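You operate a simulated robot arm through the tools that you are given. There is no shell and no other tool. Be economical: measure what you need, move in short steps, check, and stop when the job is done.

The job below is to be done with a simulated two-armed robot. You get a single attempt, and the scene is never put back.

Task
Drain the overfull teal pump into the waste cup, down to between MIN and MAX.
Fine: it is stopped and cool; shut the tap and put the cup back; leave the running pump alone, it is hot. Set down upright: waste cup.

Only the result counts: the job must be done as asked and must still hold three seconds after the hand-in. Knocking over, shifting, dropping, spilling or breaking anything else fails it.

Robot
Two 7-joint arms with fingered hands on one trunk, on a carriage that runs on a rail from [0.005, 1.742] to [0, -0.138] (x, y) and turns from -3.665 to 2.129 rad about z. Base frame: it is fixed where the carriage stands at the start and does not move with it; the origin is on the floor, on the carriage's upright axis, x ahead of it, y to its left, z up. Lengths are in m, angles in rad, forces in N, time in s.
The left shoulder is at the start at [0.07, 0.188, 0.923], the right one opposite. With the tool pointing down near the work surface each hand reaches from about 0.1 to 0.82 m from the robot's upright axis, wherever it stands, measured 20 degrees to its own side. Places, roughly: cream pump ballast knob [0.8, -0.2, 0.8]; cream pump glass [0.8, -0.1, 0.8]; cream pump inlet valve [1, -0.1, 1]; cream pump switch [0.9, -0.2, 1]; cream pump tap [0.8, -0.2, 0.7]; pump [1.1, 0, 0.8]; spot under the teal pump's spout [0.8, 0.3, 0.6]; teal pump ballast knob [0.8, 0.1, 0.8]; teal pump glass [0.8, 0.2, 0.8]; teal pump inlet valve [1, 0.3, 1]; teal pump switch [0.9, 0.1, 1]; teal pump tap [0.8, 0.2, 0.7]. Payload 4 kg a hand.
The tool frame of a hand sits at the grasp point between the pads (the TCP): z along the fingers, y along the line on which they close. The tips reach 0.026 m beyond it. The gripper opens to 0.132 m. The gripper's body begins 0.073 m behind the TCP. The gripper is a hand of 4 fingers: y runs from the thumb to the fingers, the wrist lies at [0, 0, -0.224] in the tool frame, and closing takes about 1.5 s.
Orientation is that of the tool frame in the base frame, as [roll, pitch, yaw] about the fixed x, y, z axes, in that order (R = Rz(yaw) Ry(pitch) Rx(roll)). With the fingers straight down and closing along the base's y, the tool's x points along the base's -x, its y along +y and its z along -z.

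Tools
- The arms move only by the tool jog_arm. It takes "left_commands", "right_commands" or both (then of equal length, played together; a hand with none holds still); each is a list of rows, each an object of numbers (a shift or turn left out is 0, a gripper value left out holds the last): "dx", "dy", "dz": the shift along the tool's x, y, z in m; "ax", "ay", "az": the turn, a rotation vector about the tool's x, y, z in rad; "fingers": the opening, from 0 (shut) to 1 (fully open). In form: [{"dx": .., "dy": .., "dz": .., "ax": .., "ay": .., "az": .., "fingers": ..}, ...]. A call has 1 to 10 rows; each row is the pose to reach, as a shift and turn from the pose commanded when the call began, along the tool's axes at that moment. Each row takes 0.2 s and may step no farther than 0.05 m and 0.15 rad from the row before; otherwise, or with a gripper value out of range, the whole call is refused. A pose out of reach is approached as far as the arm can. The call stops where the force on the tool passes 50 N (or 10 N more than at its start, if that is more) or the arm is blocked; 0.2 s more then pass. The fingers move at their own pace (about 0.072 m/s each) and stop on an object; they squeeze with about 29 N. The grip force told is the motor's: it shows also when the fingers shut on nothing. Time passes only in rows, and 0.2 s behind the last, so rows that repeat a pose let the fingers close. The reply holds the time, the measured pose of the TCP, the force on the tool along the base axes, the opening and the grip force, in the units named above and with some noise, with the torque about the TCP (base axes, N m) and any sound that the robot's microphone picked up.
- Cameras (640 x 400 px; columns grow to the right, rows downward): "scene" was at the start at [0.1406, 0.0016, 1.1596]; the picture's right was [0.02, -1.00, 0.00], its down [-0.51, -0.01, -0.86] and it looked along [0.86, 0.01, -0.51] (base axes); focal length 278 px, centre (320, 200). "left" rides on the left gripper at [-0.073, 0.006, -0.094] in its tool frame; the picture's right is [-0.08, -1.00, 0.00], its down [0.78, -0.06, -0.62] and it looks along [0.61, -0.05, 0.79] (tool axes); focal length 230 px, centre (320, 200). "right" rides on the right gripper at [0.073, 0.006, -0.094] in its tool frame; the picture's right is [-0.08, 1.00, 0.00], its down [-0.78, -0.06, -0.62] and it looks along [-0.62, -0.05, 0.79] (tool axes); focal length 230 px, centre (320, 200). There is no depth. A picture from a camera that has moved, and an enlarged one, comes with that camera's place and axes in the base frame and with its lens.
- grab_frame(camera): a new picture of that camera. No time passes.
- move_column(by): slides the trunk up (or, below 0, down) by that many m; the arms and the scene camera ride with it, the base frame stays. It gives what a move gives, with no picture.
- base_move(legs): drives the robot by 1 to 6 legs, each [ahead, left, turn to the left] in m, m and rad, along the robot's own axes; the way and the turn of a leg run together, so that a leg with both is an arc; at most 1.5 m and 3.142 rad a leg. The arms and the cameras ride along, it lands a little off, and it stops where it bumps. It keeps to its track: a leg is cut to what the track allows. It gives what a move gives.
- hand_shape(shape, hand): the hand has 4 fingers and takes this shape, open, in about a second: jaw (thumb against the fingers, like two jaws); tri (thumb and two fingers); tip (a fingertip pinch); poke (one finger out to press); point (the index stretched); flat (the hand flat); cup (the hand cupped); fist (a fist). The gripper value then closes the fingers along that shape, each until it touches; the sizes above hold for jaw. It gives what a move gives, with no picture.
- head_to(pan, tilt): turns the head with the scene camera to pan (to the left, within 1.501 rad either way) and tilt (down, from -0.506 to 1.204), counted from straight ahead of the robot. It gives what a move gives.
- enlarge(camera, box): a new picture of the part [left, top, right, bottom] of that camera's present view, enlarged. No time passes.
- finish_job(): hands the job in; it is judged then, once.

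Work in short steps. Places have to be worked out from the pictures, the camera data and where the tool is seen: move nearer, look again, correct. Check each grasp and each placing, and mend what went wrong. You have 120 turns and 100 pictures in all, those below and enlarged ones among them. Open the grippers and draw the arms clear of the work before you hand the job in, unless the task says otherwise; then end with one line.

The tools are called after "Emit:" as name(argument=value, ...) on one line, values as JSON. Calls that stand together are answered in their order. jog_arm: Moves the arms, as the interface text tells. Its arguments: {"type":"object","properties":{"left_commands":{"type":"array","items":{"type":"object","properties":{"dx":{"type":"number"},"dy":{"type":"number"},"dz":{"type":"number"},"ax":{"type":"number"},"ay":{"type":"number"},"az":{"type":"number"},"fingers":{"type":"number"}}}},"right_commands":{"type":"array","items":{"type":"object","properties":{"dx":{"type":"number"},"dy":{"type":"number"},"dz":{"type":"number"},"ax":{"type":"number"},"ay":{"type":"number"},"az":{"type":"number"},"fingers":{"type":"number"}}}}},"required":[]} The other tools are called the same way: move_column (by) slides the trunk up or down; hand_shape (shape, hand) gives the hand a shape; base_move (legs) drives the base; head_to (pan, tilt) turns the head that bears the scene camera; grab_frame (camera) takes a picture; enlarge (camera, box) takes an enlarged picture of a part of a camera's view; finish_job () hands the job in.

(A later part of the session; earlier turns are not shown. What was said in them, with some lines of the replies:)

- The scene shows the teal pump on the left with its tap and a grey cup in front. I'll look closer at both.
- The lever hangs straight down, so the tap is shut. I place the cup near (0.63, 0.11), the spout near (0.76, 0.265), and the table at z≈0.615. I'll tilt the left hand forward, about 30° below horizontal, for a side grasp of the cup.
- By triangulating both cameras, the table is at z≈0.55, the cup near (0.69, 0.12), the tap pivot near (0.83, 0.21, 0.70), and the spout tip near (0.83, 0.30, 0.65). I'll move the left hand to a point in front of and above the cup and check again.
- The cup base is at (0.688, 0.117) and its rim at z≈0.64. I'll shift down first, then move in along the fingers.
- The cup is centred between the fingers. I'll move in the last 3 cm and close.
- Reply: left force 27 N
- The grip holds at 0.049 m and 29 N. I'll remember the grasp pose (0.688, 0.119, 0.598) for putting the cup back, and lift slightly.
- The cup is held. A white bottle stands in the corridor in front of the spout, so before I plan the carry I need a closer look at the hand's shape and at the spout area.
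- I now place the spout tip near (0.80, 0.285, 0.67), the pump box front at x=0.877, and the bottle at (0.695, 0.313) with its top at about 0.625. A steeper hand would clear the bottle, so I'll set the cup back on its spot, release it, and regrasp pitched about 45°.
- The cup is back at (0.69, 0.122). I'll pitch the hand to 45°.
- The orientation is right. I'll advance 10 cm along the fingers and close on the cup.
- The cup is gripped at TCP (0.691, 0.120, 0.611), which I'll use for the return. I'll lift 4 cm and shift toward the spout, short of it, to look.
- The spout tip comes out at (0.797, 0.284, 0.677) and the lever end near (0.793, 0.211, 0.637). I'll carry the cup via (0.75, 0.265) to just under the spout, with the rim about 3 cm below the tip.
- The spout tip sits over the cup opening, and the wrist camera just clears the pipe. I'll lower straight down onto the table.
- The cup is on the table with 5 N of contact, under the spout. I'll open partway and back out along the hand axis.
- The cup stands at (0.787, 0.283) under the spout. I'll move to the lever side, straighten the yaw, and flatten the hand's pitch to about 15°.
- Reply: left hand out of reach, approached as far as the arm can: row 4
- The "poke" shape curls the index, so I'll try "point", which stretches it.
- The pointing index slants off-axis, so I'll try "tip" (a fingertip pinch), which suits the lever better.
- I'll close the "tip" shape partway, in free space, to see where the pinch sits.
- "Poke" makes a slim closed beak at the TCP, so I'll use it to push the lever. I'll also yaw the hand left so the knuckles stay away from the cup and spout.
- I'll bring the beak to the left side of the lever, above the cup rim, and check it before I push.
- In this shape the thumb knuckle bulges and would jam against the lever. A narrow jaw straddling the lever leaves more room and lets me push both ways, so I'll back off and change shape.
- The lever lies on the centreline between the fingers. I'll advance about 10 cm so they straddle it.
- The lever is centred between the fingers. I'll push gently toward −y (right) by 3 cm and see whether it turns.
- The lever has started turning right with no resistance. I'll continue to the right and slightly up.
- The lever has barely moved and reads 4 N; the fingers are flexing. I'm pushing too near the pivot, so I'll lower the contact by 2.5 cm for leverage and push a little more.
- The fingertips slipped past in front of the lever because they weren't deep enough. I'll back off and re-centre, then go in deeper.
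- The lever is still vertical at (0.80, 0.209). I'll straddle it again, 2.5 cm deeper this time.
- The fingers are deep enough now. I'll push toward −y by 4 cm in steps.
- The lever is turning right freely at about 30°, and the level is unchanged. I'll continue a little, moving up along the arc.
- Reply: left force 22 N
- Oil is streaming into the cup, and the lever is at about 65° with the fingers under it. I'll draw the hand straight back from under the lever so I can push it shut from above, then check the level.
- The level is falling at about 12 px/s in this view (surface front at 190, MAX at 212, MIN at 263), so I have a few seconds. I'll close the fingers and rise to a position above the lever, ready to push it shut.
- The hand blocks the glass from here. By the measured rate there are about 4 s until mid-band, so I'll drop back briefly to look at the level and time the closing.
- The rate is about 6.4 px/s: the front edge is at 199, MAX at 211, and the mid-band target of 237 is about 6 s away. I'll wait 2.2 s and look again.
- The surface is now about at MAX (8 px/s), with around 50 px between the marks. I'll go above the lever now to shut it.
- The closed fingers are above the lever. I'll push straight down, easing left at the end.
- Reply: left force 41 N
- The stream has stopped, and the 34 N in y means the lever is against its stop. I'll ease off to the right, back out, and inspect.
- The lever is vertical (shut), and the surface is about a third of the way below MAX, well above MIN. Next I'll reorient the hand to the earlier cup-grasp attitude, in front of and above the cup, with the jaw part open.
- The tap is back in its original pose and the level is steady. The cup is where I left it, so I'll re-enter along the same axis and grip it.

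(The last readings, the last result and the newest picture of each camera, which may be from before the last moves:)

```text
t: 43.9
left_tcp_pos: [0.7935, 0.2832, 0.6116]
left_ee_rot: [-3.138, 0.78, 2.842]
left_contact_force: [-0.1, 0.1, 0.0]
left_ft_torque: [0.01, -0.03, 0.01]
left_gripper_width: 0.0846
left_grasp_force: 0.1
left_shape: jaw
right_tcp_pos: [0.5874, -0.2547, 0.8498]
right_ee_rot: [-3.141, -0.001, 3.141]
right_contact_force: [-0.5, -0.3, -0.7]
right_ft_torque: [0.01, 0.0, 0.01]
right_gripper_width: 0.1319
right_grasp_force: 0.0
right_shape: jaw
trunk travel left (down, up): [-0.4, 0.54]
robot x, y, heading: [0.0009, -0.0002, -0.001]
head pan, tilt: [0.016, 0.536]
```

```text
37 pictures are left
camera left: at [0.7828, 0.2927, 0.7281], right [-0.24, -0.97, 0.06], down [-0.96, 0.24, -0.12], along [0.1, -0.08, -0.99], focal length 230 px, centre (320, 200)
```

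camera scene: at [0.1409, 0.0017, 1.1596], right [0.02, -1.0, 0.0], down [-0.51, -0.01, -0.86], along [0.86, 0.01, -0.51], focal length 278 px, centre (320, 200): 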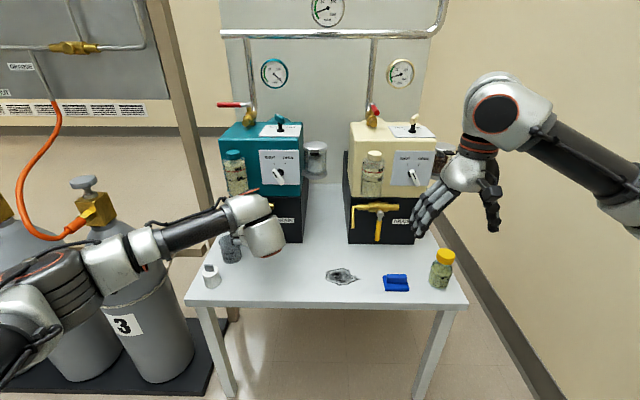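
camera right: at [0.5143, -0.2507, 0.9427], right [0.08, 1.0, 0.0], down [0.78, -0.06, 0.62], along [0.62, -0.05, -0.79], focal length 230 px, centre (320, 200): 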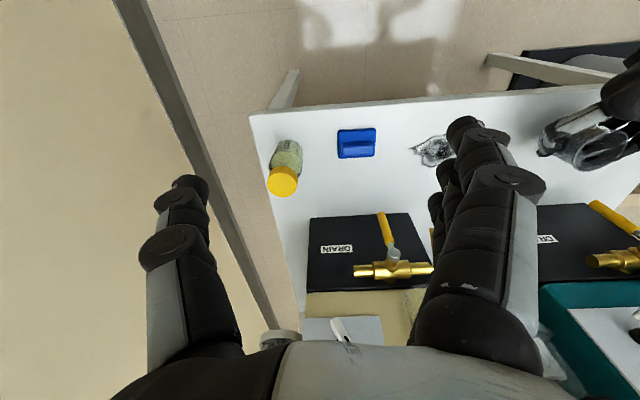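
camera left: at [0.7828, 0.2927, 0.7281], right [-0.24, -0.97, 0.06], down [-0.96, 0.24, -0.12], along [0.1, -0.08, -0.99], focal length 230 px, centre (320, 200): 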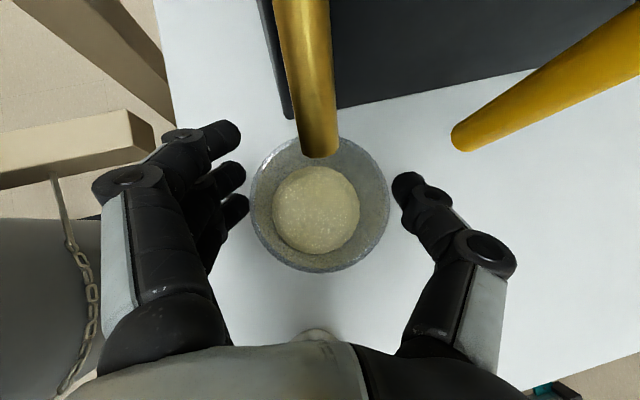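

Same relation as before. I'll close on the cup and then lift slightly, less than 3 cm to stay clear of the spout.

Emit:
jog_arm(left_commands=[{"fingers": 0.3}, {"fingers": 0.3}, {"fingers": 0.3}, {"fingers": 0.3}, {"fingers": 0.3}, {"dx": -0.005, "dz": -0.005}, {"dx": -0.0095, "dz": -0.0095}])

Emit:
grab_frame(camera="left")

```text
t: 45.5
left_tcp_pos: [0.7937, 0.2835, 0.6246]
left_ee_rot: [-3.135, 0.782, 2.843]
left_contact_force: [-0.9, -0.1, -0.2]
left_ft_torque: [0.04, -0.04, -0.01]
left_gripper_width: 0.042
left_grasp_force: 28.3
left_shape: jaw
right_tcp_pos: [0.5869, -0.2557, 0.8504]
right_ee_rot: [3.141, 0.0, -3.14]
right_contact_force: [0.4, -0.8, -1.0]
right_ft_torque: [-0.04, -0.04, 0.03]
right_gripper_width: 0.1318
right_grasp_force: 0.0
right_shape: jaw
trunk travel left (down, up): [-0.4, 0.54]
robot x, y, heading: [0.0007, 0.0026, -0.001]
head pan, tilt: [0.016, 0.536]
```

```text
36 pictures are left
camera left: at [0.7818, 0.2927, 0.7417], right [-0.24, -0.97, 0.06], down [-0.96, 0.24, -0.12], along [0.1, -0.08, -0.99], focal length 230 px, centre (320, 200)
```

left: 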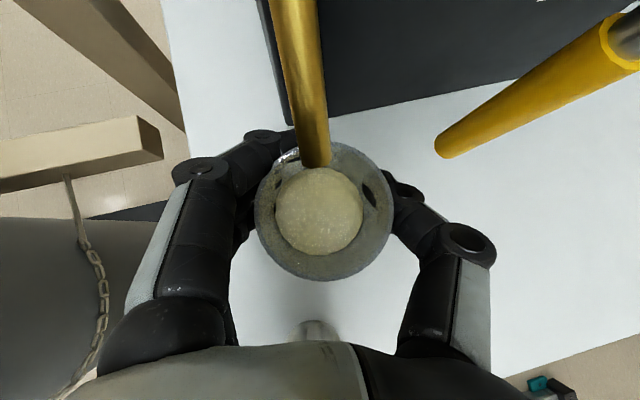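

The cup is held with the oil in it. I'll carry it level back along the same path to above its original spot.

Emit:
jog_arm(left_commands=[{"dx": 0.009, "dy": -0.0153, "dz": -0.0165}, {"dx": 0.0182, "dy": -0.0306, "dz": -0.033}, {"dx": 0.012, "dy": -0.053, "dz": -0.039}, {"dx": 0.0059, "dy": -0.076, "dz": -0.0447}, {"dx": 0.0084, "dy": -0.1036, "dz": -0.0472}, {"dx": 0.0109, "dy": -0.1313, "dz": -0.0497}, {"dx": 0.0134, "dy": -0.159, "dz": -0.0522}, {"dx": 0.0159, "dy": -0.1866, "dz": -0.0547}])

Emit:
grab_frame(camera="left")

```text
t: 47.3
left_tcp_pos: [0.6889, 0.1195, 0.6514]
left_ee_rot: [-3.137, 0.783, 2.842]
left_contact_force: [0.0, 0.6, -1.0]
left_ft_torque: [0.01, 0.01, 0.01]
left_gripper_width: 0.0417
left_grasp_force: 29.0
left_shape: jaw
right_tcp_pos: [0.5879, -0.2553, 0.851]
right_ee_rot: [-3.141, 0.0, -3.14]
right_contact_force: [0.4, 0.0, 0.0]
right_ft_torque: [0.01, 0.02, 0.01]
right_gripper_width: 0.1315
right_grasp_force: 0.0
right_shape: jaw
trunk travel left (down, up): [-0.4, 0.54]
robot x, y, heading: [-0.0039, 0.0027, -0.001]
head pan, tilt: [0.016, 0.536]
```

```text
35 pictures are left
camera left: at [0.6775, 0.1293, 0.7683], right [-0.24, -0.97, 0.06], down [-0.96, 0.24, -0.12], along [0.1, -0.08, -0.99], focal length 230 px, centre (320, 200)
```

left: 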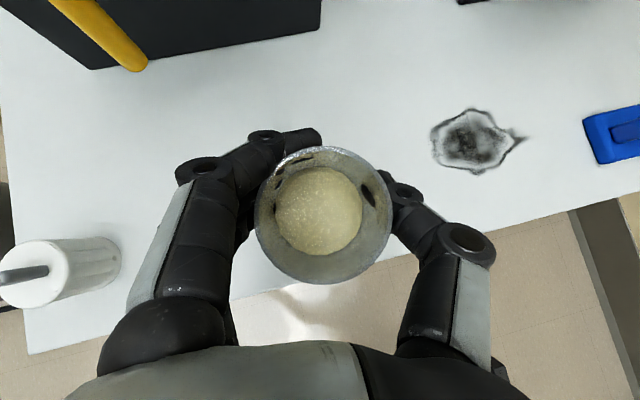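

I'm over the original spot. I'll lower 4 cm slowly to the table.

Emit:
jog_arm(left_commands=[{"dx": 0.01, "dz": 0.01}, {"dx": 0.02, "dz": 0.02}, {"dx": 0.025, "dz": 0.026}, {"dx": 0.028, "dz": 0.029}, {"dx": 0.028, "dz": 0.029}])

```text
t: 48.5
left_tcp_pos: [0.6895, 0.1201, 0.614]
left_ee_rot: [-3.139, 0.785, 2.841]
left_contact_force: [1.6, -0.3, 8.1]
left_ft_torque: [0.06, 0.11, -0.01]
left_gripper_width: 0.041
left_grasp_force: 29.5
left_shape: jaw
right_tcp_pos: [0.586, -0.2562, 0.8514]
right_ee_rot: [3.141, 0.001, -3.141]
right_contact_force: [0.5, 0.4, -0.5]
right_ft_torque: [0.01, -0.02, -0.03]
right_gripper_width: 0.1321
right_grasp_force: 0.1
right_shape: jaw
trunk travel left (down, up): [-0.4, 0.54]
robot x, y, heading: [0.0019, -0.0001, -0.0]
head pan, tilt: [0.016, 0.536]
```

The cup is on the table with 8 N of contact. I'll open and back out, well clear of the work.

Emit:
jog_arm(left_commands=[{"fingers": 0.8}, {"fingers": 0.8}, {"fingers": 0.8}, {"fingers": 0.8}, {"dz": -0.02}, {"dz": -0.05}, {"dz": -0.09}, {"dz": -0.13}, {"dz": -0.17}, {"dz": -0.21}])

Emit:
grab_frame(camera="left")

Emit:
grab_frame(camera="scene")

Emit:
enlarge(camera="scene", box=[200, 130, 310, 260])

```text
t: 50.7
left_tcp_pos: [0.5506, 0.1656, 0.761]
left_ee_rot: [-3.138, 0.784, 2.843]
left_contact_force: [0.6, 0.9, -0.1]
left_ft_torque: [0.01, -0.05, -0.02]
left_gripper_width: 0.1052
left_grasp_force: 0.0
left_shape: jaw
right_tcp_pos: [0.5872, -0.2556, 0.85]
right_ee_rot: [3.141, 0.0, 3.142]
right_contact_force: [-0.8, -0.4, 0.5]
right_ft_torque: [0.01, -0.03, 0.01]
right_gripper_width: 0.1319
right_grasp_force: 0.1
right_shape: jaw
trunk travel left (down, up): [-0.4, 0.54]
robot x, y, heading: [-0.0019, 0.0012, 0.002]
head pan, tilt: [0.016, 0.536]
```

```text
34 pictures are left
camera left: at [0.5393, 0.1749, 0.8784], right [-0.24, -0.97, 0.06], down [-0.96, 0.24, -0.12], along [0.1, -0.08, -0.99], focal length 230 px, centre (320, 200)
```

left: 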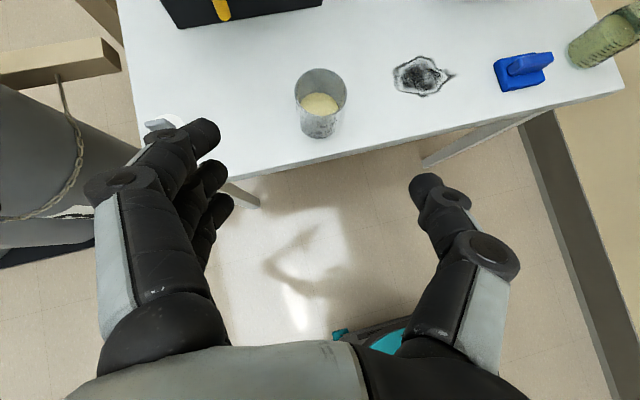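

```text
33 pictures are left
camera scene: at [0.1401, 0.0016, 1.1597], right [0.02, -1.0, 0.0], down [-0.51, -0.01, -0.86], along [0.86, 0.01, -0.51], focal length 278 px, centre (320, 200)
```

scene: 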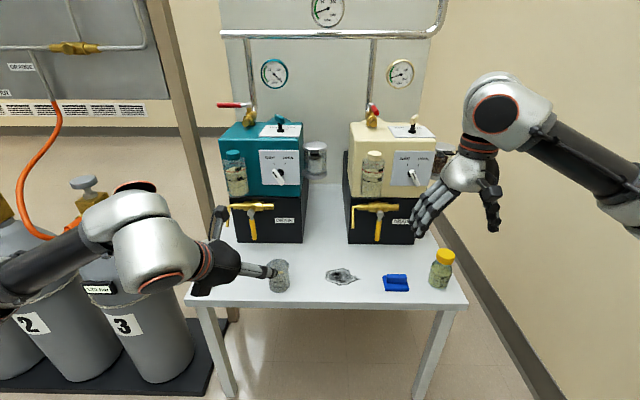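

```text
3.08 times, centred on (255, 195) of scene
camera zoom: at [0.1401, 0.0016, 1.1597], right [0.02, -1.0, 0.0], down [-0.51, -0.01, -0.86], along [0.86, 0.01, -0.51], focal length 856 px, centre (520, 215)
```

zoom: 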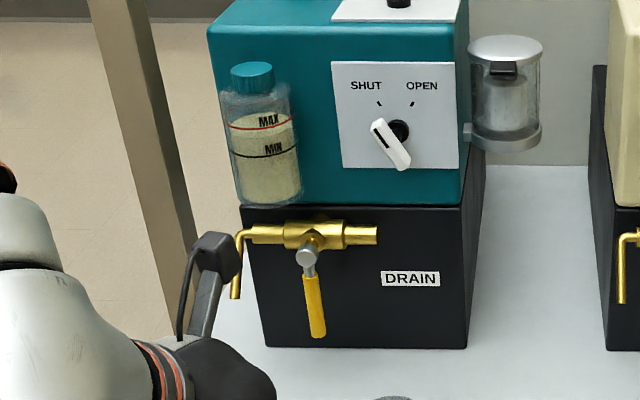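

The cup is upright on its original spot, the tap is shut, and the level holds. I'll draw the arm further back and do a final check of the level and the table under the spout.

Emit:
jog_arm(left_commands=[{"dx": -0.03, "dy": 0.03, "dz": -0.02}, {"dx": -0.06, "dy": 0.06, "dz": -0.04}, {"dx": -0.09, "dy": 0.09, "dz": -0.06}, {"dx": -0.11, "dy": 0.12, "dz": -0.08}])

Emit:
enlarge(camera="scene", box=[210, 135, 270, 205])

Emit:
enlarge(camera="scene", box=[180, 190, 340, 310])

```text
t: 51.7
left_tcp_pos: [0.6067, 0.2734, 0.8959]
left_ee_rot: [-3.137, 0.783, 2.841]
left_contact_force: [-0.1, 0.1, 0.5]
left_ft_torque: [0.01, -0.07, 0.0]
left_gripper_width: 0.1052
left_grasp_force: 0.0
left_shape: jaw
right_tcp_pos: [0.5872, -0.2553, 0.8507]
right_ee_rot: [-3.14, -0.002, 3.141]
right_contact_force: [0.3, -0.2, 0.2]
right_ft_torque: [0.02, 0.01, 0.02]
right_gripper_width: 0.1318
right_grasp_force: 0.1
right_shape: jaw
trunk travel left (down, up): [-0.4, 0.54]
robot x, y, heading: [-0.0004, 0.0014, -0.002]
head pan, tilt: [0.016, 0.536]
```

```text
5.71 times, centred on (240, 170) of scene
camera zoom: at [0.1403, 0.002, 1.1596], right [0.02, -1.0, 0.0], down [-0.51, -0.01, -0.86], along [0.86, 0.01, -0.51], focal length 1590 px, centre (777, 371)
```

zoom: 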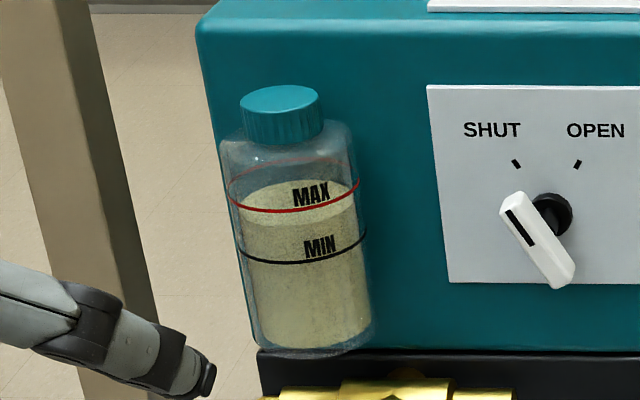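

```text
3.33 times, centred on (260, 250) of scene
camera zoom: at [0.1403, 0.002, 1.1596], right [0.02, -1.0, 0.0], down [-0.51, -0.01, -0.86], along [0.86, 0.01, -0.51], focal length 928 px, centre (520, 33)
```

zoom: 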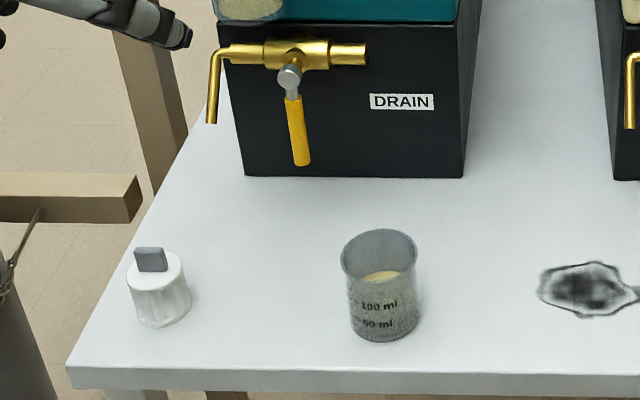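

The surface sits between MAX and MIN, the tap is shut, the cup is upright on its spot, the table is dry and the arms are clear. I'm handing in.

Emit:
finish_job()

```text
The job is handed in.
```

The teal pump is drained to between MIN and MAX, its tap is shut, the waste cup stands upright where it started, and I didn't touch the running cream pump.
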